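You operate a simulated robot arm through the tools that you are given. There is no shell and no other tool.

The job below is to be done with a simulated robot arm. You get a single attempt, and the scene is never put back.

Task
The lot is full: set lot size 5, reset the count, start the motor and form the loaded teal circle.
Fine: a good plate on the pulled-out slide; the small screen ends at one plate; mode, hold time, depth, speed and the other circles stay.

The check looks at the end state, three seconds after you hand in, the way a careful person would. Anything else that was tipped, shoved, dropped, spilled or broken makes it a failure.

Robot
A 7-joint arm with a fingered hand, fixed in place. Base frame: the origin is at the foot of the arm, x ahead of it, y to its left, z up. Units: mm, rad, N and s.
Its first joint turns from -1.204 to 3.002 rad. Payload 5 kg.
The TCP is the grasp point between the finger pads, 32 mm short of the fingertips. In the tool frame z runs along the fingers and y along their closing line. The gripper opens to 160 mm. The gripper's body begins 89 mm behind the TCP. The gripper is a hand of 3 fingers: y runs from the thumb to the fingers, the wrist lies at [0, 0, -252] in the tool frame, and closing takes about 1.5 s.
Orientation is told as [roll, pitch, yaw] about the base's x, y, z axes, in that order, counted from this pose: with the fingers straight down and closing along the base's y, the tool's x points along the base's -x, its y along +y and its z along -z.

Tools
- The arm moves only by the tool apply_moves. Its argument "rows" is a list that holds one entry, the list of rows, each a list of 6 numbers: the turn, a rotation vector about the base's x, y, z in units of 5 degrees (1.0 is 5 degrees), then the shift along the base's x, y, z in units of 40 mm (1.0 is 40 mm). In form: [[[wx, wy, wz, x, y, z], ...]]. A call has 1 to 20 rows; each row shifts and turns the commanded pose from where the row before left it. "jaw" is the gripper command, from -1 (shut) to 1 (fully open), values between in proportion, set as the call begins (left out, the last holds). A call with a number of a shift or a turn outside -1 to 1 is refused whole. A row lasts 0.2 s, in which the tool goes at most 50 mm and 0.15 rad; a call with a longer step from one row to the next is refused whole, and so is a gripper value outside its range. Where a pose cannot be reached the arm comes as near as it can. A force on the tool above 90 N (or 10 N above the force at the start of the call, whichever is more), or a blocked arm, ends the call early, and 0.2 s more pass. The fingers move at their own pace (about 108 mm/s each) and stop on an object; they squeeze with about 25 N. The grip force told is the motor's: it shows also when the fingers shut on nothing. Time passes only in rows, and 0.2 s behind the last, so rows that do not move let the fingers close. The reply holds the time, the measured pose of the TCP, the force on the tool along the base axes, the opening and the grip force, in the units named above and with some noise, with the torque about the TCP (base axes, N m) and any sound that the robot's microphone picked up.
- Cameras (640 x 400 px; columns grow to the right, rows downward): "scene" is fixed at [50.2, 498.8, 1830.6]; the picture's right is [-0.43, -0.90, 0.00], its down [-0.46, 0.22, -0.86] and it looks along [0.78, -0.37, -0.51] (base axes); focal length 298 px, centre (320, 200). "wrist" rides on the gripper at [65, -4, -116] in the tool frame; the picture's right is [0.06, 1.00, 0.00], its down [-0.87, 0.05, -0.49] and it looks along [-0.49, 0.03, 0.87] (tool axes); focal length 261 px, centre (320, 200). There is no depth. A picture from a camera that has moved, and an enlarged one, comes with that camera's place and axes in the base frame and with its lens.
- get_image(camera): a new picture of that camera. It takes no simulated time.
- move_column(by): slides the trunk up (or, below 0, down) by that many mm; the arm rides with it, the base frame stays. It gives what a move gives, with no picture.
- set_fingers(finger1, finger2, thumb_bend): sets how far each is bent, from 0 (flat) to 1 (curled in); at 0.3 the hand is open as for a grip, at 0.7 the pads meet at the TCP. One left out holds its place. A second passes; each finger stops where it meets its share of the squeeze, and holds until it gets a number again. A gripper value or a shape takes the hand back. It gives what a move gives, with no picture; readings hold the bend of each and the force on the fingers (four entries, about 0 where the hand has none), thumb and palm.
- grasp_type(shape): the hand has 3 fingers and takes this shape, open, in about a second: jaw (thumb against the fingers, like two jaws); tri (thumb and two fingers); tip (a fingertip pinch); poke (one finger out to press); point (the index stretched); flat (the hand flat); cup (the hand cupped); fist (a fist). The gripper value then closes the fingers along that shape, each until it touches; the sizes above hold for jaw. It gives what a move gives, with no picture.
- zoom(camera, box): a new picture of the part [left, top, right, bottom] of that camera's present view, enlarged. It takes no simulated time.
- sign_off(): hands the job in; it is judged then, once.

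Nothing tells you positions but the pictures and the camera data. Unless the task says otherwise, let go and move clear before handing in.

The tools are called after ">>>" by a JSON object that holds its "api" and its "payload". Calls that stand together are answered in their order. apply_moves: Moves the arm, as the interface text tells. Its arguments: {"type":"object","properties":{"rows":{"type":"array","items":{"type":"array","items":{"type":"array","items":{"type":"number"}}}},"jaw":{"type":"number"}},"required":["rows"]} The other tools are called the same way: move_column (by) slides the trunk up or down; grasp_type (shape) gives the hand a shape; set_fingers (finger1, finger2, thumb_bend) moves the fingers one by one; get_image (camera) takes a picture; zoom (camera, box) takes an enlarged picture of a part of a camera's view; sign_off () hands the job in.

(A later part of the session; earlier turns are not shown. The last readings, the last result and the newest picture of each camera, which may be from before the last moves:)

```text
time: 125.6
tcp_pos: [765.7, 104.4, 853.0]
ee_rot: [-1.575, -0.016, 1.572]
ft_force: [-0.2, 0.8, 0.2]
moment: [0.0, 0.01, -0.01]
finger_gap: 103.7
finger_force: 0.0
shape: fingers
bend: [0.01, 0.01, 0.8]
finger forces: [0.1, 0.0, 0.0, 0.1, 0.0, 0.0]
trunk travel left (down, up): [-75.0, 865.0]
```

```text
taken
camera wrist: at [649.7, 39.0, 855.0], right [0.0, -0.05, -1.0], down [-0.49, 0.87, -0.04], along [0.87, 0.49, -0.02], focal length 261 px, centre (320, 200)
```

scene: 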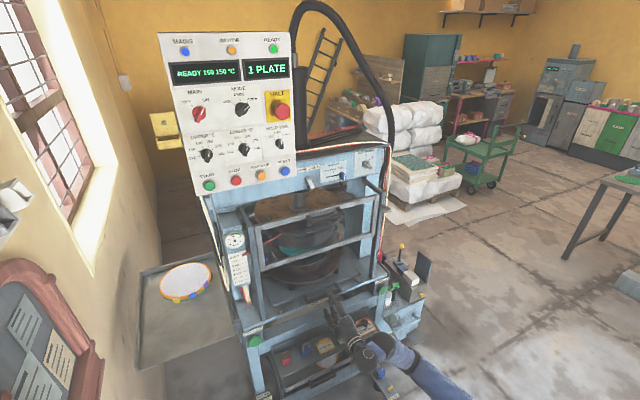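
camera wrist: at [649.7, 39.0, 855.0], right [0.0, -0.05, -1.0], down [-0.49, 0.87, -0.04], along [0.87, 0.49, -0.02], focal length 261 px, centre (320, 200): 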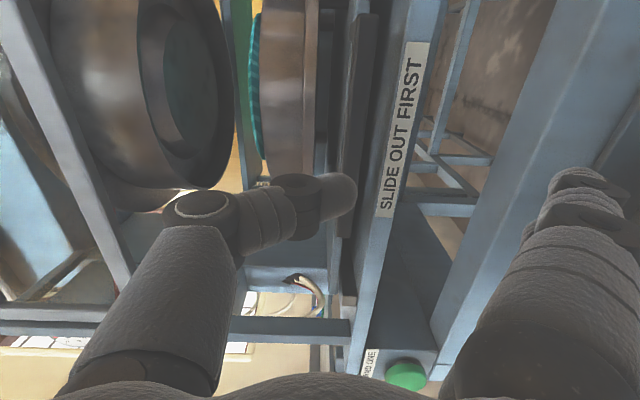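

With the fingers flat the thumb makes a clear downward hook. I'll use the fingers curled and the thumb at 0.68, and check the tip's profile.

>>> {"api": "set_fingers", "payload": {"finger1": 1.0, "finger2": 1.0, "thumb_bend": 0.68}}

>>> {"api": "get_image", "payload": {"camera": "wrist"}}

>>> {"api": "zoom", "payload": {"camera": "wrist", "box": [200, 80, 440, 230]}}

```text
time: 126.6
tcp_pos: [765.7, 104.9, 851.6]
ee_rot: [-1.572, -0.016, 1.572]
ft_force: [0.2, 0.4, 0.3]
moment: [0.01, -0.04, -0.03]
finger_gap: 46.1
finger_force: 0.0
shape: fingers
bend: [1.0, 1.0, 0.68]
finger forces: [0.1, 0.0, 0.0, 0.0, 0.0, 0.0]
trunk travel left (down, up): [-75.0, 865.0]
```

```text
taken
camera wrist: at [649.7, 39.0, 855.0], right [0.0, -0.05, -1.0], down [-0.49, 0.87, -0.04], along [0.87, 0.49, -0.02], focal length 261 px, centre (320, 200)
```

wrist: 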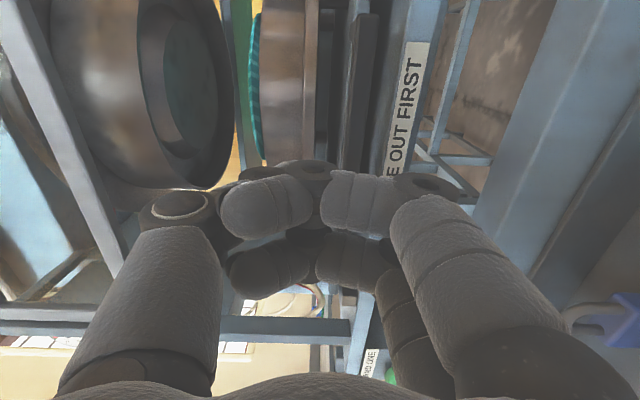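

```text
2.67 times, centred on (320, 155) of wrist
camera zoom: at [649.7, 39.0, 855.0], right [0.0, -0.05, -1.0], down [-0.49, 0.87, -0.04], along [0.87, 0.49, -0.02], focal length 695 px, centre (320, 320)
```

zoom: 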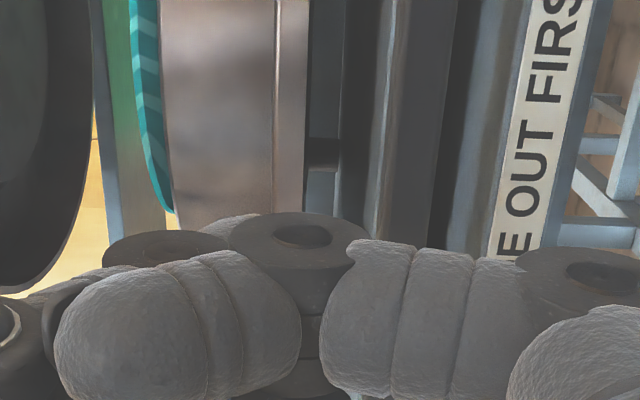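

>>> {"api": "set_fingers", "payload": {"finger1": 0.0, "finger2": 0.0, "thumb_bend": 0.3}}

>>> {"api": "zoom", "payload": {"camera": "wrist", "box": [240, 0, 480, 150]}}

>>> {"api": "zoom", "payload": {"camera": "wrist", "box": [240, 140, 480, 290]}}

>>> {"api": "zoom", "payload": {"camera": "scene", "box": [260, 250, 380, 325]}}

```text
time: 127.6
tcp_pos: [764.8, 103.7, 852.6]
ee_rot: [-1.573, -0.015, 1.573]
ft_force: [0.8, -0.3, -0.4]
moment: [0.02, 0.0, -0.01]
finger_gap: 204.2
finger_force: 0.0
shape: fingers
bend: [0.0, 0.0, 0.3]
finger forces: [0.0, 0.0, 0.0, 0.0, 0.0, 0.0]
trunk travel left (down, up): [-75.0, 865.0]
```

```text
2.67 times, centred on (360, 75) of wrist
camera zoom: at [649.7, 39.0, 855.0], right [0.0, -0.05, -1.0], down [-0.49, 0.87, -0.04], along [0.87, 0.49, -0.02], focal length 695 px, centre (213, 533)
```

zoom: 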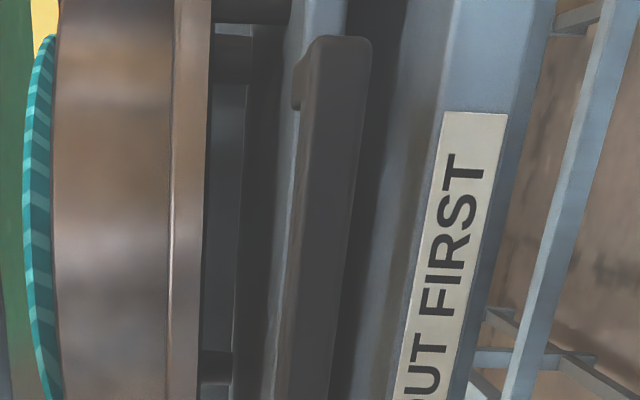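

```text
2.67 times, centred on (360, 215) of wrist
camera zoom: at [649.7, 39.0, 855.0], right [0.0, -0.05, -1.0], down [-0.49, 0.87, -0.04], along [0.87, 0.49, -0.02], focal length 695 px, centre (213, 160)
```

zoom: 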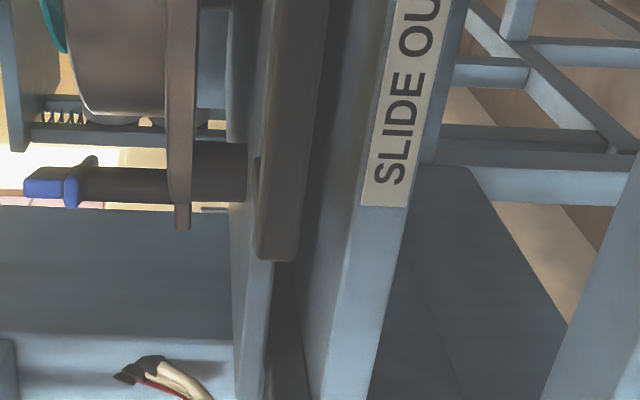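

```text
5.33 times, centred on (320, 288) of scene
camera zoom: at [50.2, 498.8, 1830.6], right [-0.43, -0.9, 0.0], down [-0.46, 0.22, -0.86], along [0.78, -0.37, -0.51], focal length 1588 px, centre (320, -267)
```

zoom: 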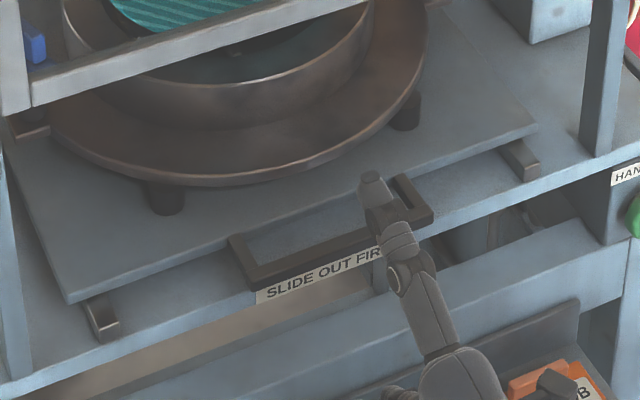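

The loop slopes down and forward from the slide, and its bar is about 20 mm in front of the table edge, so the same grip I used on the guard should work. I'll line up at z 828 and move in.

>>> {"api": "apply_moves", "payload": {"rows": [[[0, 0, 0, 0, -0.15, -0.6], [0, 0, 0, 0, 0, 0], [0, 0, 0, 0, 0, 0], [0, 0, 0, 0, 0, 0], [0, 0, 0, 0, 0, 0], [0, 0, 0, 0.5, 0, 0], [0, 0, 0, 0, 0, 0]]], "jaw": -0.25}}

>>> {"api": "get_image", "payload": {"camera": "wrist"}}

>>> {"api": "zoom", "payload": {"camera": "scene", "box": [260, 250, 380, 325]}}

```text
time: 129.2
tcp_pos: [784.4, 98.4, 828.7]
ee_rot: [-1.574, -0.017, 1.572]
ft_force: [-0.5, -0.6, -0.9]
moment: [-0.02, 0.02, -0.03]
finger_gap: 60.5
finger_force: 0.0
shape: jaw
bend: [0.73, 0.73, 0.7]
finger forces: [0.0, 0.0, 0.1, 0.0, 0.0, 0.1]
trunk travel left (down, up): [-75.0, 865.0]
```

```text
taken
camera wrist: at [668.9, 33.3, 830.6], right [0.0, -0.05, -1.0], down [-0.49, 0.87, -0.04], along [0.87, 0.49, -0.02], focal length 261 px, centre (320, 200)
```

wrist: 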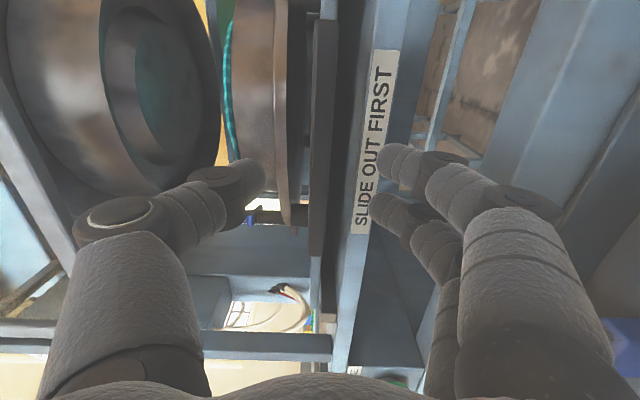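

```text
5.33 times, centred on (320, 288) of scene
camera zoom: at [50.2, 498.8, 1830.6], right [-0.43, -0.9, 0.0], down [-0.46, 0.22, -0.86], along [0.78, -0.37, -0.51], focal length 1588 px, centre (320, -267)
```

zoom: 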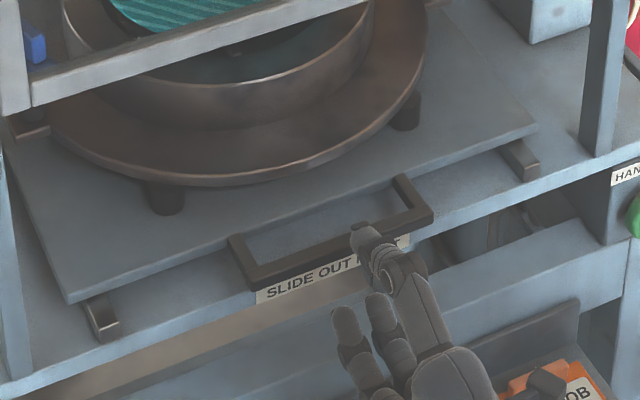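

>>> {"api": "apply_moves", "payload": {"rows": [[[0, 0, 0, 0.35, 0, 0], [0, 0, 0, 0.25, 0, 0], [0, 0, 0, 0, 0, 0]]]}}

>>> {"api": "apply_moves", "payload": {"rows": [[[0, 0, 0, 0, 0, 0], [0, 0, 0, 0, 0, 0], [0, 0, 0, 0, 0, 0], [0, 0, 0, 0, 0, 0], [0, 0, 0, 0, 0, 0]]], "jaw": -1}}

>>> {"api": "get_image", "payload": {"camera": "wrist"}}

>>> {"api": "zoom", "payload": {"camera": "scene", "box": [260, 250, 380, 325]}}

```text
time: 130.0
tcp_pos: [809.2, 98.6, 827.9]
ee_rot: [-1.572, -0.016, 1.571]
ft_force: [0.1, -1.0, 0.1]
moment: [-0.02, 0.02, -0.01]
finger_gap: 60.8
finger_force: 0.0
shape: jaw
bend: [0.73, 0.73, 0.7]
finger forces: [0.1, 0.1, 0.0, 0.0, 0.0, 0.1]
trunk travel left (down, up): [-75.0, 865.0]
```

```text
time: 131.2
tcp_pos: [810.6, 97.5, 829.0]
ee_rot: [-1.573, -0.015, 1.573]
ft_force: [-0.8, -0.4, -0.9]
moment: [-0.02, 0.02, 0.02]
finger_gap: 7.6
finger_force: 24.9
shape: jaw
bend: [0.71, 0.71, 0.7]
finger forces: [10.5, 10.0, 0.1, 0.1, 19.0, 0.0]
trunk travel left (down, up): [-75.0, 865.0]
```

```text
taken
camera wrist: at [693.7, 32.9, 830.6], right [0.0, -0.05, -1.0], down [-0.49, 0.87, -0.04], along [0.87, 0.49, -0.02], focal length 261 px, centre (320, 200)
```

wrist: 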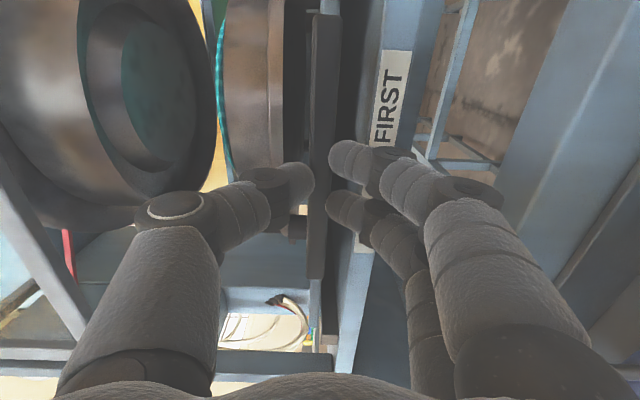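

```text
5.33 times, centred on (320, 288) of scene
camera zoom: at [50.2, 498.8, 1830.6], right [-0.43, -0.9, 0.0], down [-0.46, 0.22, -0.86], along [0.78, -0.37, -0.51], focal length 1588 px, centre (320, -267)
```

zoom: 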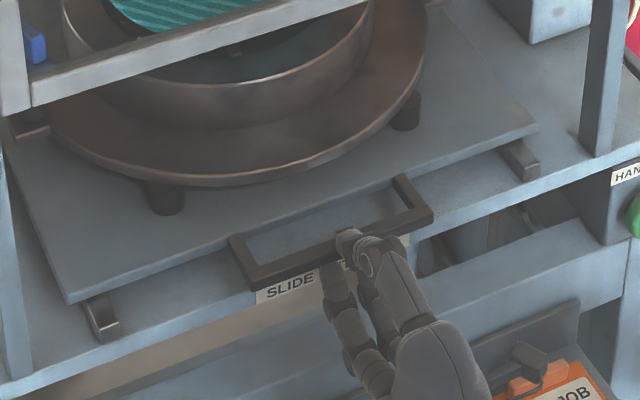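

It is gripped. I'll pull the slide out gently and watch the reach.

>>> {"api": "apply_moves", "payload": {"rows": [[[0, 0, 0, -0.2, 0, 0], [0, 0, 0, -0.3, 0, 0], [0, 0, 0, -0.4, 0, 0], [0, 0, 0, 0, 0, 0]]]}}

>>> {"api": "zoom", "payload": {"camera": "scene", "box": [240, 230, 400, 340]}}

```text
time: 132.2
tcp_pos: [773.1, 97.6, 826.8]
ee_rot: [-1.573, -0.015, 1.573]
ft_force: [0.0, 0.4, -0.1]
moment: [-0.01, 0.01, -0.01]
finger_gap: 2.9
finger_force: 24.9
shape: jaw
bend: [0.72, 0.72, 0.74]
finger forces: [0.1, 0.1, 0.0, 0.0, 0.0, 0.1]
trunk travel left (down, up): [-75.0, 865.0]
```

```text
3.64 times, centred on (320, 285) of scene
camera zoom: at [50.2, 498.8, 1830.6], right [-0.43, -0.9, 0.0], down [-0.46, 0.22, -0.86], along [0.78, -0.37, -0.51], focal length 1083 px, centre (320, -109)
```

zoom: 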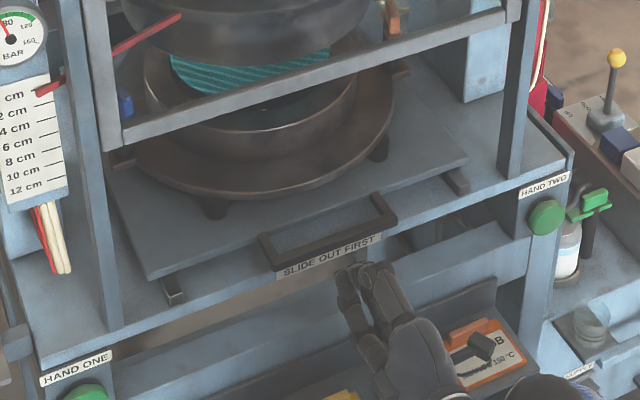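

The fingertips slipped off because the grip was too shallow. I'll retry about 9 mm deeper, slightly higher and with a narrower opening.

>>> {"api": "apply_moves", "payload": {"rows": [[[0, 0, 0, 0, 0, 0.2], [0, 0, 0, 0, 0, 0], [0, 0, 0, 0, 0, 0], [0, 0, 0, 0, 0, 0], [0, 0, 0, 0.6, 0, 0], [0, 0, 0, 0.3, 0, 0], [0, 0, 0, 0, 0, 0]]], "jaw": -0.4}}

>>> {"api": "get_image", "payload": {"camera": "wrist"}}

```text
time: 133.8
tcp_pos: [808.6, 98.4, 836.3]
ee_rot: [-1.572, -0.017, 1.574]
ft_force: [0.2, 0.0, 0.3]
moment: [-0.04, 0.0, 0.0]
finger_gap: 47.4
finger_force: 0.0
shape: jaw
bend: [0.73, 0.73, 0.7]
finger forces: [0.1, 0.1, 0.1, 0.0, 0.1, 0.1]
trunk travel left (down, up): [-75.0, 865.0]
```

```text
taken
camera wrist: at [693.5, 31.8, 838.4], right [0.0, -0.05, -1.0], down [-0.49, 0.87, -0.04], along [0.87, 0.49, -0.02], focal length 261 px, centre (320, 200)
```

wrist: 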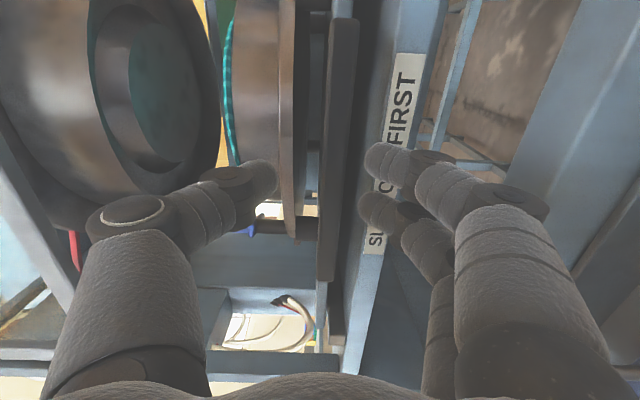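

>>> {"api": "apply_moves", "payload": {"rows": [[[0, 0, 0, 0.15, 0, 0], [0, 0, 0, 0.12, 0, 0], [0, 0, 0, 0, 0, 0]]]}}

>>> {"api": "apply_moves", "payload": {"rows": [[[0, 0, 0, 0, 0, 0], [0, 0, 0, 0, 0, 0], [0, 0, 0, 0, 0, 0], [0, 0, 0, 0, 0, 0]]], "jaw": -1}}

>>> {"api": "get_image", "payload": {"camera": "wrist"}}

```text
time: 134.6
tcp_pos: [820.9, 97.9, 835.2]
ee_rot: [-1.574, -0.016, 1.574]
ft_force: [-0.3, 0.2, -1.0]
moment: [0.02, -0.01, 0.03]
finger_gap: 47.6
finger_force: 0.0
shape: jaw
bend: [0.73, 0.73, 0.7]
finger forces: [0.0, 0.0, 0.0, 0.0, 0.1, 0.0]
trunk travel left (down, up): [-75.0, 865.0]
```

```text
time: 135.6
tcp_pos: [820.2, 96.9, 835.9]
ee_rot: [-1.572, -0.016, 1.572]
ft_force: [3.0, 0.0, 0.3]
moment: [-0.02, 0.02, -0.01]
finger_gap: 8.8
finger_force: 25.3
shape: jaw
bend: [0.72, 0.73, 0.69]
finger forces: [11.0, 10.7, 0.0, 0.1, 21.7, 0.0]
trunk travel left (down, up): [-75.0, 865.0]
```

```text
taken
camera wrist: at [704.5, 32.1, 838.5], right [0.0, -0.05, -1.0], down [-0.49, 0.87, -0.04], along [0.87, 0.49, -0.02], focal length 261 px, centre (320, 200)
```

wrist: 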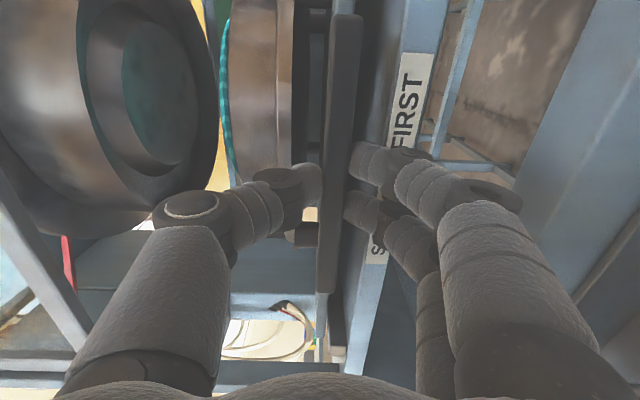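

>>> {"api": "apply_moves", "payload": {"rows": [[[0, 0, 0, -0.1, 0, 0], [0, 0, 0, -0.1, 0, 0], [0, 0, 0, 0, 0, 0]]]}}

>>> {"api": "apply_moves", "payload": {"rows": [[[0, 0, 0, -0.1, 0, 0], [0, 0, 0, -0.1, 0, 0], [0, 0, 0, 0, 0, 0]]]}}

>>> {"api": "zoom", "payload": {"camera": "scene", "box": [240, 230, 400, 340]}}

```text
time: 136.4
tcp_pos: [813.0, 98.1, 836.4]
ee_rot: [-1.571, -0.015, 1.573]
ft_force: [2.7, -2.4, -4.4]
moment: [-0.01, 0.11, -0.06]
finger_gap: 8.8
finger_force: 24.8
shape: jaw
bend: [0.72, 0.73, 0.69]
finger forces: [12.8, 12.6, 0.0, 0.0, 21.5, 0.0]
trunk travel left (down, up): [-75.0, 865.0]
```

```text
time: 137.2
tcp_pos: [804.3, 97.7, 836.7]
ee_rot: [-1.573, -0.016, 1.571]
ft_force: [2.1, -3.8, -2.0]
moment: [-0.06, 0.1, -0.08]
finger_gap: 8.6
finger_force: 25.1
shape: jaw
bend: [0.72, 0.73, 0.69]
finger forces: [12.5, 12.2, 0.0, 0.0, 22.2, 0.1]
trunk travel left (down, up): [-75.0, 865.0]
```

```text
3.64 times, centred on (320, 285) of scene
camera zoom: at [50.2, 498.8, 1830.6], right [-0.43, -0.9, 0.0], down [-0.46, 0.22, -0.86], along [0.78, -0.37, -0.51], focal length 1083 px, centre (320, -109)
```

zoom: 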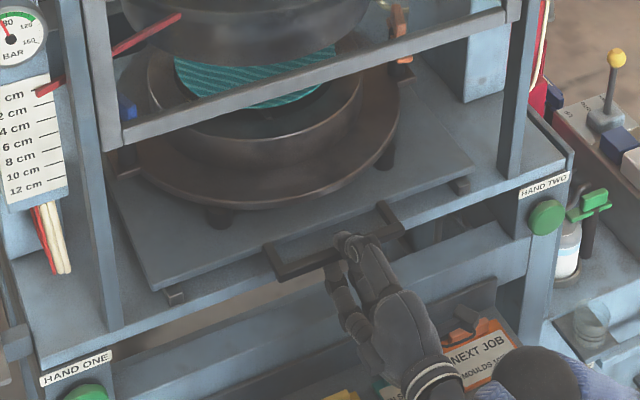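

The slide moves freely now. I'll continue in short stages.

>>> {"api": "apply_moves", "payload": {"rows": [[[0, 0, 0, -0.3, 0, 0], [0, 0, 0, -0.4, 0, 0], [0, 0, 0, -0.4, 0, 0], [0, 0, 0, -0.4, 0, 0], [0, 0, 0, 0, 0, 0]]]}}

>>> {"api": "zoom", "payload": {"camera": "scene", "box": [240, 230, 400, 340]}}

```text
time: 138.4
tcp_pos: [744.7, 98.0, 835.4]
ee_rot: [-1.572, -0.016, 1.573]
ft_force: [-3.0, -6.6, -4.4]
moment: [-0.07, 0.14, -0.12]
finger_gap: 8.8
finger_force: 24.8
shape: jaw
bend: [0.72, 0.73, 0.69]
finger forces: [13.4, 13.1, 0.1, 0.0, 22.6, 0.0]
trunk travel left (down, up): [-75.0, 865.0]
```

```text
3.64 times, centred on (320, 285) of scene
camera zoom: at [50.2, 498.8, 1830.6], right [-0.43, -0.9, 0.0], down [-0.46, 0.22, -0.86], along [0.78, -0.37, -0.51], focal length 1083 px, centre (320, -109)
```

zoom: 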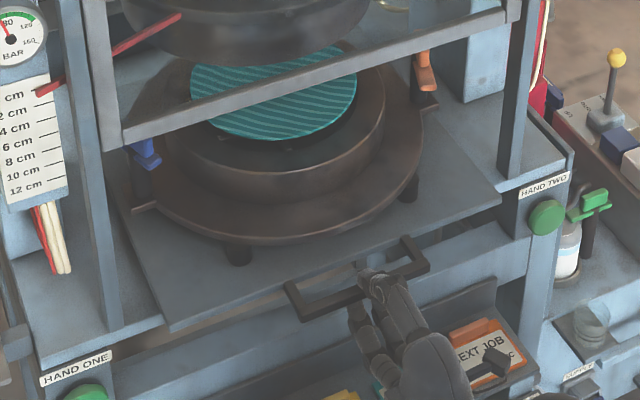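

>>> {"api": "apply_moves", "payload": {"rows": [[[0, 0, 0, -0.3, 0, 0], [0, 0, 0, -0.4, 0, 0], [0, 0, 0, -0.4, 0, 0], [0, 0, 0, -0.4, 0, 0], [0, 0, 0, 0, 0, 0]]]}}

>>> {"api": "zoom", "payload": {"camera": "scene", "box": [240, 230, 400, 340]}}

```text
time: 139.6
tcp_pos: [685.6, 99.5, 839.0]
ee_rot: [-1.575, -0.015, 1.574]
ft_force: [-0.6, -33.7, -8.1]
moment: [-0.41, 0.26, -0.76]
finger_gap: 9.5
finger_force: 25.1
shape: jaw
bend: [0.72, 0.73, 0.69]
finger forces: [14.3, 14.4, 0.0, 0.1, 20.3, 0.0]
out of reach, approached as far as the arm can: row 4
trunk travel left (down, up): [-75.0, 865.0]
```

```text
3.64 times, centred on (320, 285) of scene
camera zoom: at [50.2, 498.8, 1830.6], right [-0.43, -0.9, 0.0], down [-0.46, 0.22, -0.86], along [0.78, -0.37, -0.51], focal length 1083 px, centre (320, -109)
```

zoom: 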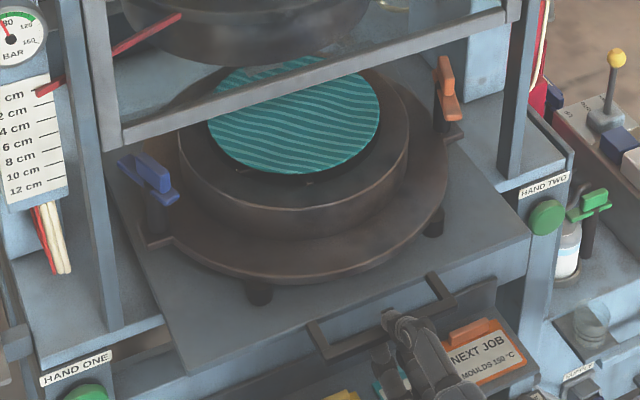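

The slide is 135 mm out, but the arm is at its near limit in this pose. I'll open the jaw and yaw the hand so that the wrist comes around to the right, which should let me keep pulling.

>>> {"api": "apply_moves", "payload": {"rows": [[[0, 0, 0, 0, 0, 0], [0, 0, 0, 0, 0, 0], [0, 0, 0, 0, 0, 0], [0, 0, 0, 0, 0, 0]]], "jaw": -0.1}}

>>> {"api": "apply_moves", "payload": {"rows": [[[0, 0, 1, 0, 0, 0], [0, 0, 1, -0.1, 0, 0], [0, 0, 1, -0.1, -0.1, 0]]]}}

>>> {"api": "get_image", "payload": {"camera": "wrist"}}

>>> {"api": "zoom", "payload": {"camera": "scene", "box": [240, 230, 440, 370]}}

```text
time: 140.6
tcp_pos: [684.9, 104.5, 837.8]
ee_rot: [-1.579, -0.014, 1.58]
ft_force: [-0.6, 0.1, 0.5]
moment: [0.02, 0.04, -0.03]
finger_gap: 71.2
finger_force: 0.1
shape: jaw
bend: [0.73, 0.73, 0.7]
finger forces: [0.0, 0.0, 0.0, 0.0, 0.0, 0.1]
trunk travel left (down, up): [-75.0, 865.0]
```

```text
time: 141.4
tcp_pos: [675.8, 93.9, 837.1]
ee_rot: [-1.574, -0.016, 1.836]
ft_force: [-0.5, -0.1, 0.3]
moment: [0.02, 0.0, -0.03]
finger_gap: 71.7
finger_force: 0.1
shape: jaw
bend: [0.73, 0.73, 0.7]
finger forces: [0.1, 0.1, 0.0, 0.0, 0.0, 0.0]
trunk travel left (down, up): [-75.0, 865.0]
```

```text
taken
camera wrist: at [581.1, 0.9, 839.3], right [0.01, -0.04, -1.0], down [-0.7, 0.71, -0.04], along [0.71, 0.7, -0.02], focal length 261 px, centre (320, 200)
```

wrist: 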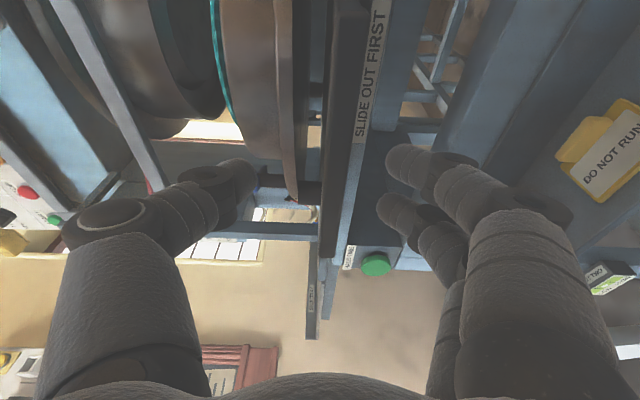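

```text
2.86 times, centred on (340, 300) of scene
camera zoom: at [50.2, 498.8, 1830.6], right [-0.43, -0.9, 0.0], down [-0.46, 0.22, -0.86], along [0.78, -0.37, -0.51], focal length 851 px, centre (263, -86)
```

zoom: 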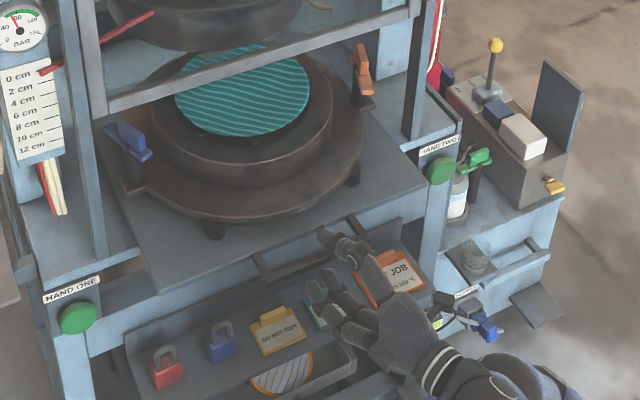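

Yawing helps. I'll turn to about 40 degrees and test how far back the hand can go while empty.

>>> {"api": "apply_moves", "payload": {"rows": [[[0, 0, 1, -0.2, -0.2, 0], [0, 0, 1, -0.2, -0.2, 0], [0, 0, 1, -0.3, -0.2, 0], [0, 0, 1, -0.3, -0.2, 0], [0, 0, 1, -0.3, 0, 0], [0, 0, 0, -0.3, 0, 0]]]}}

>>> {"api": "apply_moves", "payload": {"rows": [[[0, 0, 0, -0.4, 0, 0], [0, 0, 0, -0.4, 0, 0], [0, 0, 0, -0.4, 0, 0]]]}}

>>> {"api": "get_image", "payload": {"camera": "wrist"}}

>>> {"api": "zoom", "payload": {"camera": "scene", "box": [240, 230, 440, 370]}}

```text
time: 143.0
tcp_pos: [630.7, 84.7, 829.4]
ee_rot: [-1.57, 0.041, 2.038]
ft_force: [0.2, 0.6, 0.4]
moment: [0.0, 0.01, -0.01]
finger_gap: 71.9
finger_force: 0.2
shape: jaw
bend: [0.73, 0.73, 0.7]
finger forces: [0.0, 0.0, 0.0, 0.0, 0.1, 0.0]
out of reach, approached as far as the arm can: row 3, 4, 5
trunk travel left (down, up): [-75.0, 865.0]
stopped in row 6: the arm was blocked; the commanded pose is now the measured one
```

```text
time: 143.8
tcp_pos: [602.7, 100.0, 840.7]
ee_rot: [-1.571, 0.037, 2.042]
ft_force: [-0.5, 0.9, -0.4]
moment: [0.01, 0.01, 0.0]
finger_gap: 71.8
finger_force: 0.0
shape: jaw
bend: [0.73, 0.73, 0.7]
finger forces: [0.1, 0.0, 0.1, 0.1, 0.0, 0.1]
out of reach, approached as far as the arm can: row 1, 2, 3
trunk travel left (down, up): [-75.0, 865.0]
```

```text
taken
camera wrist: at [529.1, -10.3, 847.1], right [0.04, -0.09, -1.0], down [-0.83, 0.55, -0.09], along [0.55, 0.83, -0.05], focal length 261 px, centre (320, 200)
```

wrist: 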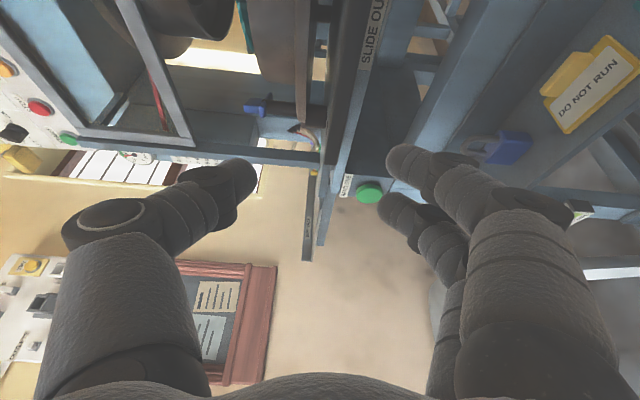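

```text
2.86 times, centred on (340, 300) of scene
camera zoom: at [50.2, 498.8, 1830.6], right [-0.43, -0.9, 0.0], down [-0.46, 0.22, -0.86], along [0.78, -0.37, -0.51], focal length 851 px, centre (263, -86)
```

zoom: 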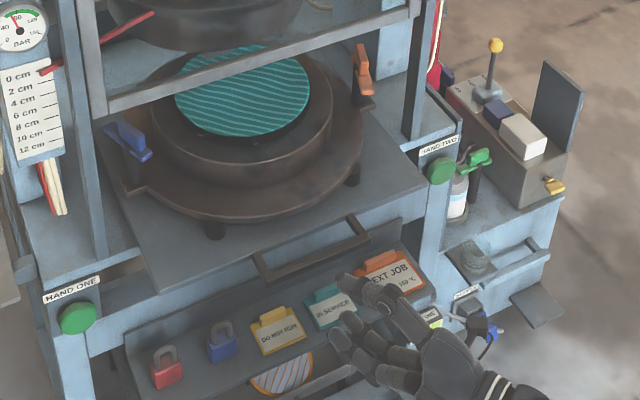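

The hand can get back to about x 603 at a yaw of 27 degrees. I'll move forward in this orientation, regrip the bar at x ≈ 694, and pull further.

>>> {"api": "apply_moves", "payload": {"rows": [[[0, 0, 0, 0.5, 0, -0.15], [0, 0, 0, 0.5, 0, 0], [0, 0, 0, 0.5, 0, 0], [0, 0, 0, 0.3, 0, 0], [0, 0, 0, 0, 0, 0]]]}}

>>> {"api": "get_image", "payload": {"camera": "wrist"}}

>>> {"api": "zoom", "payload": {"camera": "scene", "box": [260, 260, 420, 360]}}

```text
time: 145.0
tcp_pos: [674.7, 100.2, 834.7]
ee_rot: [-1.572, 0.036, 2.041]
ft_force: [0.8, 0.5, 0.3]
moment: [0.0, -0.01, -0.01]
finger_gap: 71.7
finger_force: 0.2
shape: jaw
bend: [0.73, 0.73, 0.7]
finger forces: [0.0, 0.0, 0.0, 0.0, 0.0, 0.0]
trunk travel left (down, up): [-75.0, 865.0]
```

```text
taken
camera wrist: at [601.2, -10.7, 840.3], right [0.05, -0.09, -1.0], down [-0.83, 0.55, -0.09], along [0.55, 0.83, -0.05], focal length 261 px, centre (320, 200)
```

wrist: 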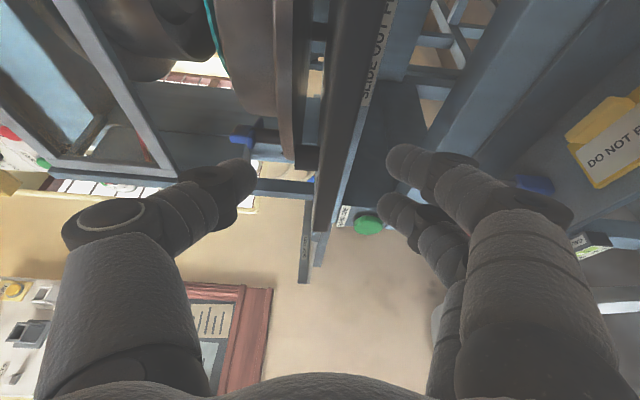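

```text
4.00 times, centred on (340, 310) of scene
camera zoom: at [50.2, 498.8, 1830.6], right [-0.43, -0.9, 0.0], down [-0.46, 0.22, -0.86], along [0.78, -0.37, -0.51], focal length 1191 px, centre (240, -240)
```

zoom: 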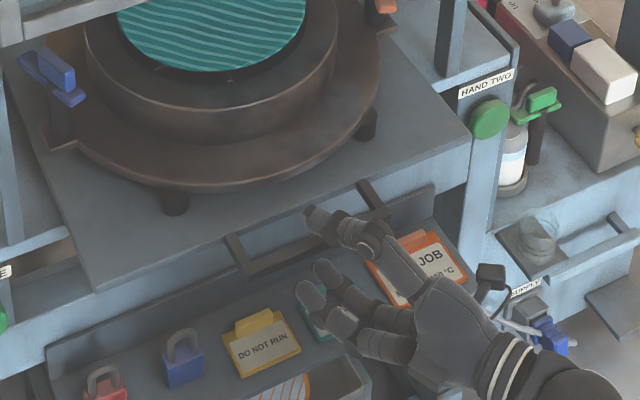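

>>> {"api": "apply_moves", "payload": {"rows": [[[0, 0, 0, 0.28, -0.12, 0], [0, 0, 0, 0, 0, 0]]]}}

>>> {"api": "apply_moves", "payload": {"rows": [[[0, 0, 0, 0, 0, 0], [0, 0, 0, 0, 0, 0], [0, 0, 0, 0, 0, 0], [0, 0, 0, 0, 0, 0], [0, 0, 0, 0, 0, 0]]], "jaw": -1}}

>>> {"api": "apply_moves", "payload": {"rows": [[[0, 0, 0, -0.15, 0, 0], [0, 0, 0, -0.2, 0, 0], [0, 0, 0, 0, 0, 0]]]}}

>>> {"api": "zoom", "payload": {"camera": "scene", "box": [260, 260, 420, 360]}}

```text
time: 145.8
tcp_pos: [708.7, 60.8, 811.0]
ee_rot: [-1.539, 0.116, 1.97]
ft_force: [0.4, -0.5, 0.0]
moment: [0.03, 0.0, 0.04]
finger_gap: 72.1
finger_force: 0.0
shape: jaw
bend: [0.73, 0.73, 0.7]
finger forces: [0.0, 0.0, 0.0, 0.1, 0.0, 0.1]
trunk travel left (down, up): [-75.0, 865.0]
stopped in row 2: the arm was blocked; the commanded pose is now the measured one
```

```text
time: 147.0
tcp_pos: [707.4, 61.6, 813.1]
ee_rot: [-1.542, 0.117, 1.971]
ft_force: [1.3, 5.3, 20.6]
moment: [0.0, -0.06, -0.01]
finger_gap: 6.6
finger_force: 25.0
shape: jaw
bend: [0.69, 0.68, 0.73]
finger forces: [0.1, 3.1, 0.1, 0.1, 22.2, 0.0]
trunk travel left (down, up): [-75.0, 865.0]
```

```text
time: 147.8
tcp_pos: [692.8, 60.9, 813.0]
ee_rot: [-1.544, 0.115, 1.97]
ft_force: [2.1, 1.1, 16.2]
moment: [0.02, 0.02, -0.01]
finger_gap: 5.9
finger_force: 25.1
shape: jaw
bend: [0.69, 0.68, 0.73]
finger forces: [0.0, 3.3, 0.0, 0.1, 19.9, 0.0]
trunk travel left (down, up): [-75.0, 865.0]
```

```text
4.00 times, centred on (340, 310) of scene
camera zoom: at [50.2, 498.8, 1830.6], right [-0.43, -0.9, 0.0], down [-0.46, 0.22, -0.86], along [0.78, -0.37, -0.51], focal length 1191 px, centre (240, -240)
```

zoom: 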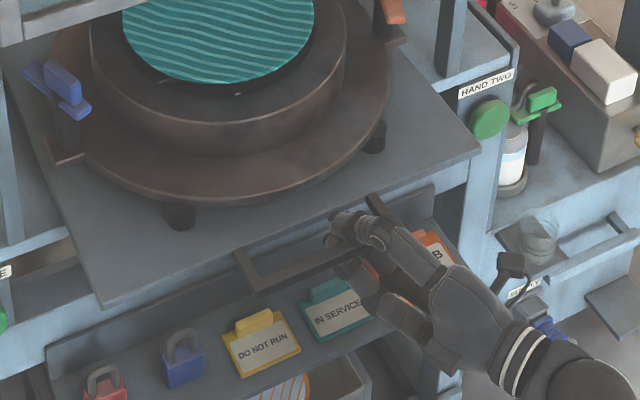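

The grip holds and the slide moved further. I'll keep pulling in short moves.

>>> {"api": "apply_moves", "payload": {"rows": [[[0, 0, 0, -0.2, 0, 0], [0, 0, 0, -0.25, 0, 0], [0, 0, 0, -0.25, 0, 0]]]}}

>>> {"api": "zoom", "payload": {"camera": "scene", "box": [240, 230, 440, 370]}}

```text
time: 148.6
tcp_pos: [665.2, 62.9, 811.1]
ee_rot: [-1.54, 0.113, 1.974]
ft_force: [0.8, -5.8, 19.3]
moment: [0.22, 0.05, -0.01]
finger_gap: 6.0
finger_force: 24.7
shape: jaw
bend: [0.69, 0.68, 0.74]
finger forces: [0.0, 0.0, 0.0, 0.0, 21.1, 0.0]
trunk travel left (down, up): [-75.0, 865.0]
```

```text
2.86 times, centred on (340, 300) of scene
camera zoom: at [50.2, 498.8, 1830.6], right [-0.43, -0.9, 0.0], down [-0.46, 0.22, -0.86], along [0.78, -0.37, -0.51], focal length 851 px, centre (263, -86)
```

zoom: 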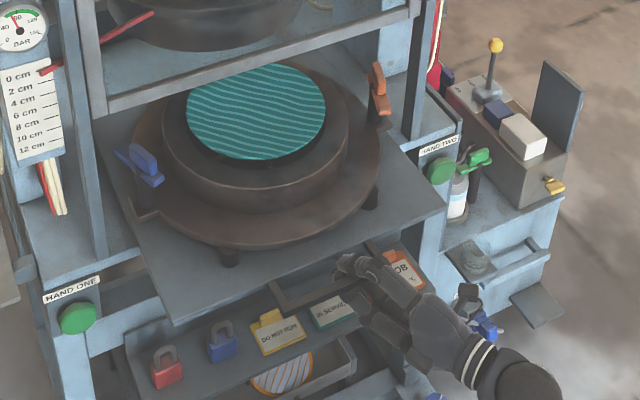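

>>> {"api": "apply_moves", "payload": {"rows": [[[0, 0, 0, -0.25, 0, 0], [0, 0, 0, -0.25, 0, 0], [0, 0, 0, -0.25, 0, 0]]]}}

>>> {"api": "zoom", "payload": {"camera": "scene", "box": [240, 230, 440, 370]}}

```text
time: 149.4
tcp_pos: [633.2, 61.6, 811.8]
ee_rot: [-1.543, 0.115, 1.972]
ft_force: [-0.5, -0.3, 18.2]
moment: [0.1, 0.04, -0.01]
finger_gap: 5.9
finger_force: 24.9
shape: jaw
bend: [0.69, 0.68, 0.74]
finger forces: [0.0, 0.0, 0.0, 0.0, 20.0, 0.1]
trunk travel left (down, up): [-75.0, 865.0]
```

```text
2.86 times, centred on (340, 300) of scene
camera zoom: at [50.2, 498.8, 1830.6], right [-0.43, -0.9, 0.0], down [-0.46, 0.22, -0.86], along [0.78, -0.37, -0.51], focal length 851 px, centre (263, -86)
```

zoom: 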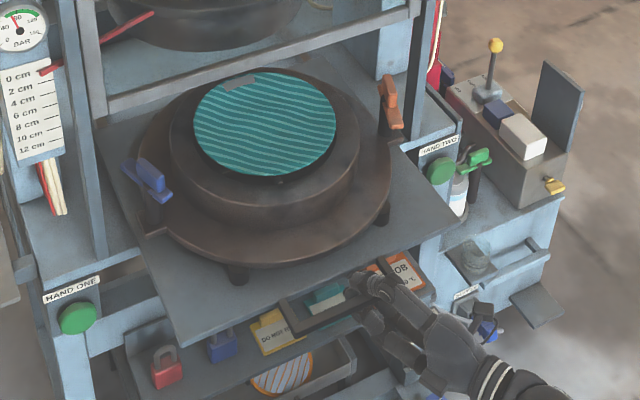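

>>> {"api": "apply_moves", "payload": {"rows": [[[0, 0, 0, -0.25, 0, 0], [0, 0, 0, -0.25, 0, 0], [0, 0, 0, -0.25, 0, 0]]]}}

>>> {"api": "zoom", "payload": {"camera": "scene", "box": [240, 230, 440, 370]}}

```text
time: 150.2
tcp_pos: [622.5, 74.5, 819.0]
ee_rot: [-1.54, 0.114, 1.971]
ft_force: [1.7, -1.4, -0.4]
moment: [-0.01, 0.02, -0.01]
finger_gap: 2.9
finger_force: 25.1
shape: jaw
bend: [0.69, 0.68, 0.72]
finger forces: [0.0, 0.0, 0.0, 0.1, 0.1, 0.1]
out of reach, approached as far as the arm can: row 1, 2, 3
trunk travel left (down, up): [-75.0, 865.0]
```

```text
2.86 times, centred on (340, 300) of scene
camera zoom: at [50.2, 498.8, 1830.6], right [-0.43, -0.9, 0.0], down [-0.46, 0.22, -0.86], along [0.78, -0.37, -0.51], focal length 851 px, centre (263, -86)
```

zoom: 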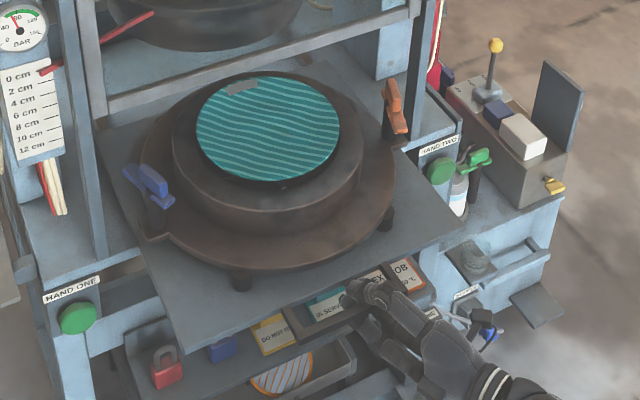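

>>> {"api": "get_image", "payload": {"camera": "wrist"}}

>>> {"api": "zoom", "payload": {"camera": "scene", "box": [290, 290, 410, 370]}}

>>> {"api": "get_image", "payload": {"camera": "scene"}}

```text
taken
camera wrist: at [542.1, -29.7, 833.3], right [0.04, -0.17, -0.98], down [-0.79, 0.6, -0.14], along [0.61, 0.78, -0.11], focal length 261 px, centre (320, 200)
```

wrist: 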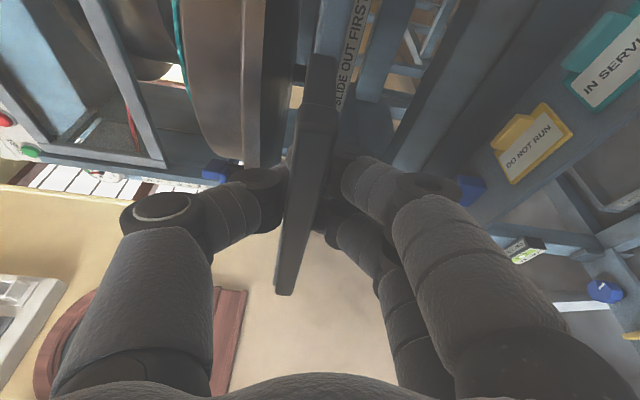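

```text
5.00 times, centred on (350, 330) of scene
camera zoom: at [50.2, 498.8, 1830.6], right [-0.43, -0.9, 0.0], down [-0.46, 0.22, -0.86], along [0.78, -0.37, -0.51], focal length 1489 px, centre (170, -450)
```

zoom: 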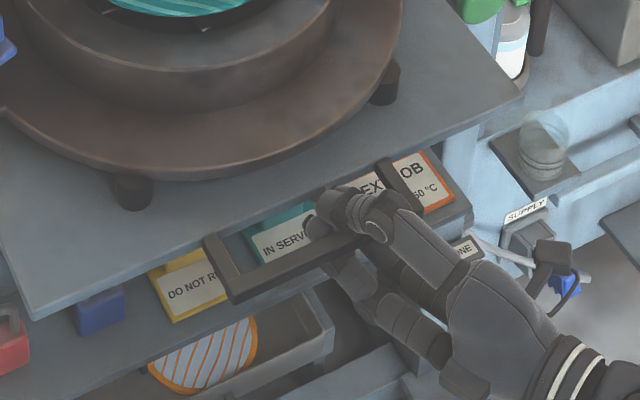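

```text
taken
```

scene: 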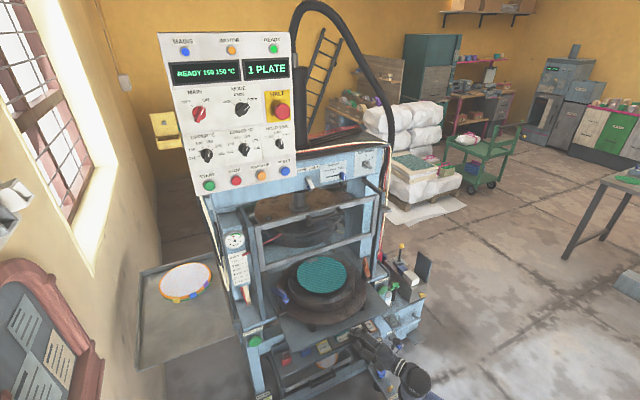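

The closed fingers still cage the bar. I'll try pulling back with some sideways motion toward my right, which suits the arm better.

>>> {"api": "apply_moves", "payload": {"rows": [[[0, 0, 0, -0.25, -0.3, 0], [0, 0, 0, -0.25, -0.3, 0]]]}}

>>> {"api": "zoom", "payload": {"camera": "scene", "box": [240, 240, 440, 370]}}

```text
time: 150.8
tcp_pos: [624.3, 70.2, 823.7]
ee_rot: [-1.538, 0.116, 1.973]
ft_force: [2.2, 2.3, -3.9]
moment: [-0.06, 0.01, -0.07]
finger_gap: 2.5
finger_force: 24.4
shape: jaw
bend: [0.69, 0.68, 0.72]
finger forces: [0.1, 8.4, 0.1, 0.0, 0.1, 0.1]
out of reach, approached as far as the arm can: row 1, 2
trunk travel left (down, up): [-75.0, 865.0]
```

```text
3.08 times, centred on (340, 305) of scene
camera zoom: at [50.2, 498.8, 1830.6], right [-0.43, -0.9, 0.0], down [-0.46, 0.22, -0.86], along [0.78, -0.37, -0.51], focal length 916 px, centre (258, -123)
```

zoom: 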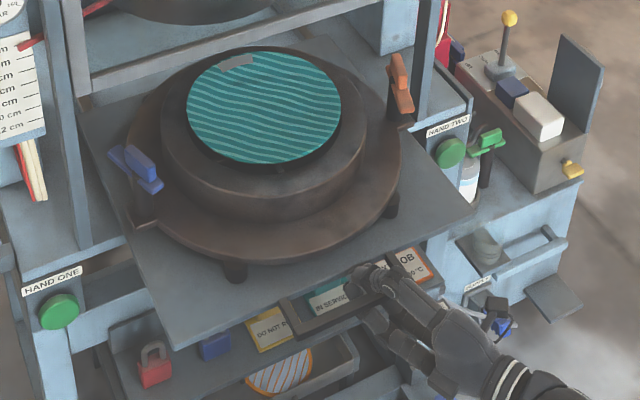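

>>> {"api": "apply_moves", "payload": {"rows": [[[0, 0, 0, -0.2, 0.3, 0], [0, 0, 0, -0.2, 0.3, 0], [0, 0, 0, -0.2, 0.2, 0]]]}}

>>> {"api": "zoom", "payload": {"camera": "scene", "box": [240, 240, 440, 370]}}

```text
time: 151.6
tcp_pos: [600.9, 100.5, 825.4]
ee_rot: [-1.539, 0.115, 1.972]
ft_force: [0.5, -2.1, -1.2]
moment: [-0.01, -0.01, 0.01]
finger_gap: 2.6
finger_force: 24.8
shape: jaw
bend: [0.69, 0.68, 0.72]
finger forces: [0.0, 0.1, 0.0, 0.1, 0.0, 0.1]
trunk travel left (down, up): [-75.0, 865.0]
```

```text
3.08 times, centred on (340, 305) of scene
camera zoom: at [50.2, 498.8, 1830.6], right [-0.43, -0.9, 0.0], down [-0.46, 0.22, -0.86], along [0.78, -0.37, -0.51], focal length 916 px, centre (258, -123)
```

zoom: 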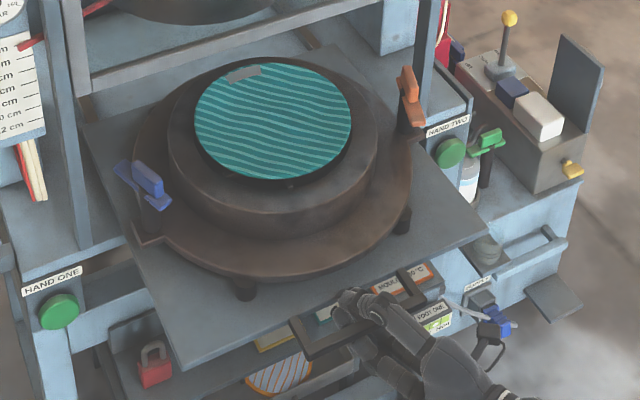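

That works, so I'll continue drifting left along the bar while pulling.

>>> {"api": "apply_moves", "payload": {"rows": [[[0, 0, 0, -0.25, 0.25, 0], [0, 0, 0, -0.25, 0.25, 0], [0, 0, 0, -0.25, 0.25, 0]]]}}

>>> {"api": "zoom", "payload": {"camera": "scene", "box": [240, 240, 440, 370]}}

```text
time: 152.4
tcp_pos: [572.9, 132.5, 825.7]
ee_rot: [-1.539, 0.115, 1.972]
ft_force: [-0.8, -2.6, -0.3]
moment: [0.0, -0.05, -0.04]
finger_gap: 2.8
finger_force: 25.3
shape: jaw
bend: [0.7, 0.68, 0.72]
finger forces: [0.0, 0.0, 0.0, 0.0, 0.0, 0.1]
out of reach, approached as far as the arm can: row 3
trunk travel left (down, up): [-75.0, 865.0]
```

```text
3.08 times, centred on (340, 305) of scene
camera zoom: at [50.2, 498.8, 1830.6], right [-0.43, -0.9, 0.0], down [-0.46, 0.22, -0.86], along [0.78, -0.37, -0.51], focal length 916 px, centre (258, -123)
```

zoom: 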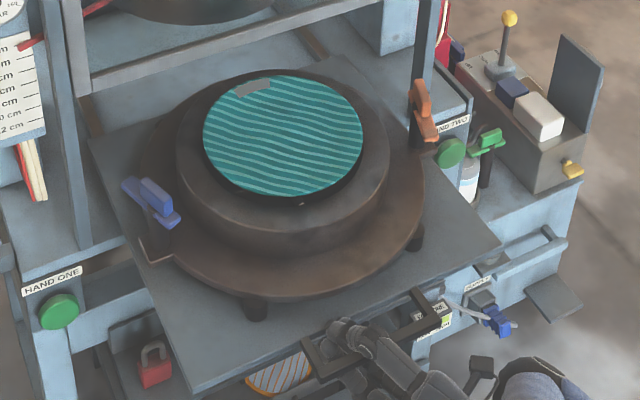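

>>> {"api": "apply_moves", "payload": {"rows": [[[0, 0, 0, -0.2, 0.2, 0], [0, 0, 0, -0.2, 0.2, 0]]]}}

>>> {"api": "get_image", "payload": {"camera": "wrist"}}

>>> {"api": "zoom", "payload": {"camera": "scene", "box": [240, 240, 440, 370]}}

```text
time: 153.1
tcp_pos: [560.9, 138.6, 825.6]
ee_rot: [-1.536, 0.106, 1.957]
ft_force: [-0.4, -87.4, -8.1]
moment: [0.4, 0.14, -1.46]
finger_gap: 4.3
finger_force: 24.8
shape: jaw
bend: [0.7, 0.72, 0.72]
finger forces: [0.1, 91.0, 0.0, 0.0, 0.0, 0.1]
trunk travel left (down, up): [-75.0, 865.0]
stopped in row 2: the force on the tool passed its limit at 97 N (the readings are from after the stop); the commanded pose is now the measured one
```

```text
taken
camera wrist: at [477.8, 36.0, 839.5], right [0.03, -0.17, -0.99], down [-0.78, 0.61, -0.13], along [0.62, 0.77, -0.11], focal length 261 px, centre (320, 200)
```

wrist: 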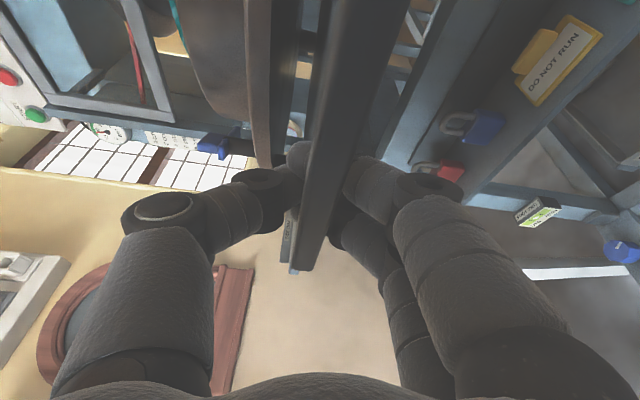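

```text
3.08 times, centred on (340, 305) of scene
camera zoom: at [50.2, 498.8, 1830.6], right [-0.43, -0.9, 0.0], down [-0.46, 0.22, -0.86], along [0.78, -0.37, -0.51], focal length 916 px, centre (258, -123)
```

zoom: 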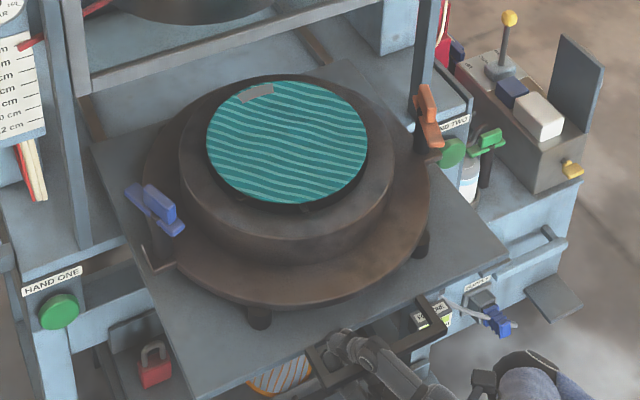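

The fingers reached the loop's left leg. I'll ease right slightly and reduce the yaw by 5 degrees, which should free the joint limit, then keep pulling.

>>> {"api": "apply_moves", "payload": {"rows": [[[0, 0, 0, 0, -0.3, 0], [0, 0, -0.5, 0, 0, 0], [0, 0, -0.5, -0.15, 0, 0], [0, 0, 0, -0.25, 0, 0]]]}}

>>> {"api": "zoom", "payload": {"camera": "scene", "box": [240, 240, 440, 370]}}

```text
time: 154.1
tcp_pos: [564.2, 138.4, 828.7]
ee_rot: [-1.538, 0.113, 1.923]
ft_force: [1.0, -15.3, -7.6]
moment: [-0.09, -0.02, -0.29]
finger_gap: 2.9
finger_force: 25.0
shape: jaw
bend: [0.69, 0.7, 0.72]
finger forces: [0.1, 23.7, 0.0, 0.0, 0.0, 0.0]
out of reach, approached as far as the arm can: row 1, 3, 4
trunk travel left (down, up): [-75.0, 865.0]
```

```text
3.08 times, centred on (340, 305) of scene
camera zoom: at [50.2, 498.8, 1830.6], right [-0.43, -0.9, 0.0], down [-0.46, 0.22, -0.86], along [0.78, -0.37, -0.51], focal length 916 px, centre (258, -123)
```

zoom: 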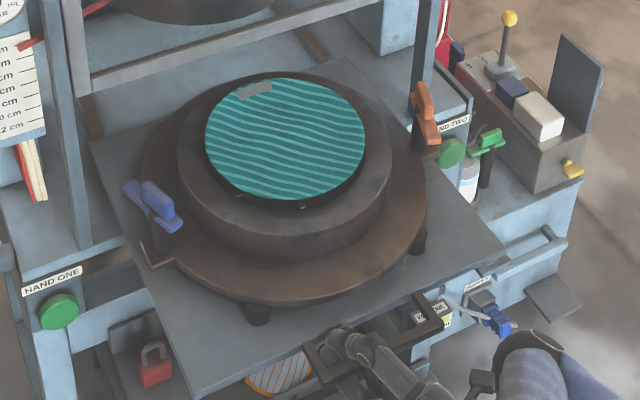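

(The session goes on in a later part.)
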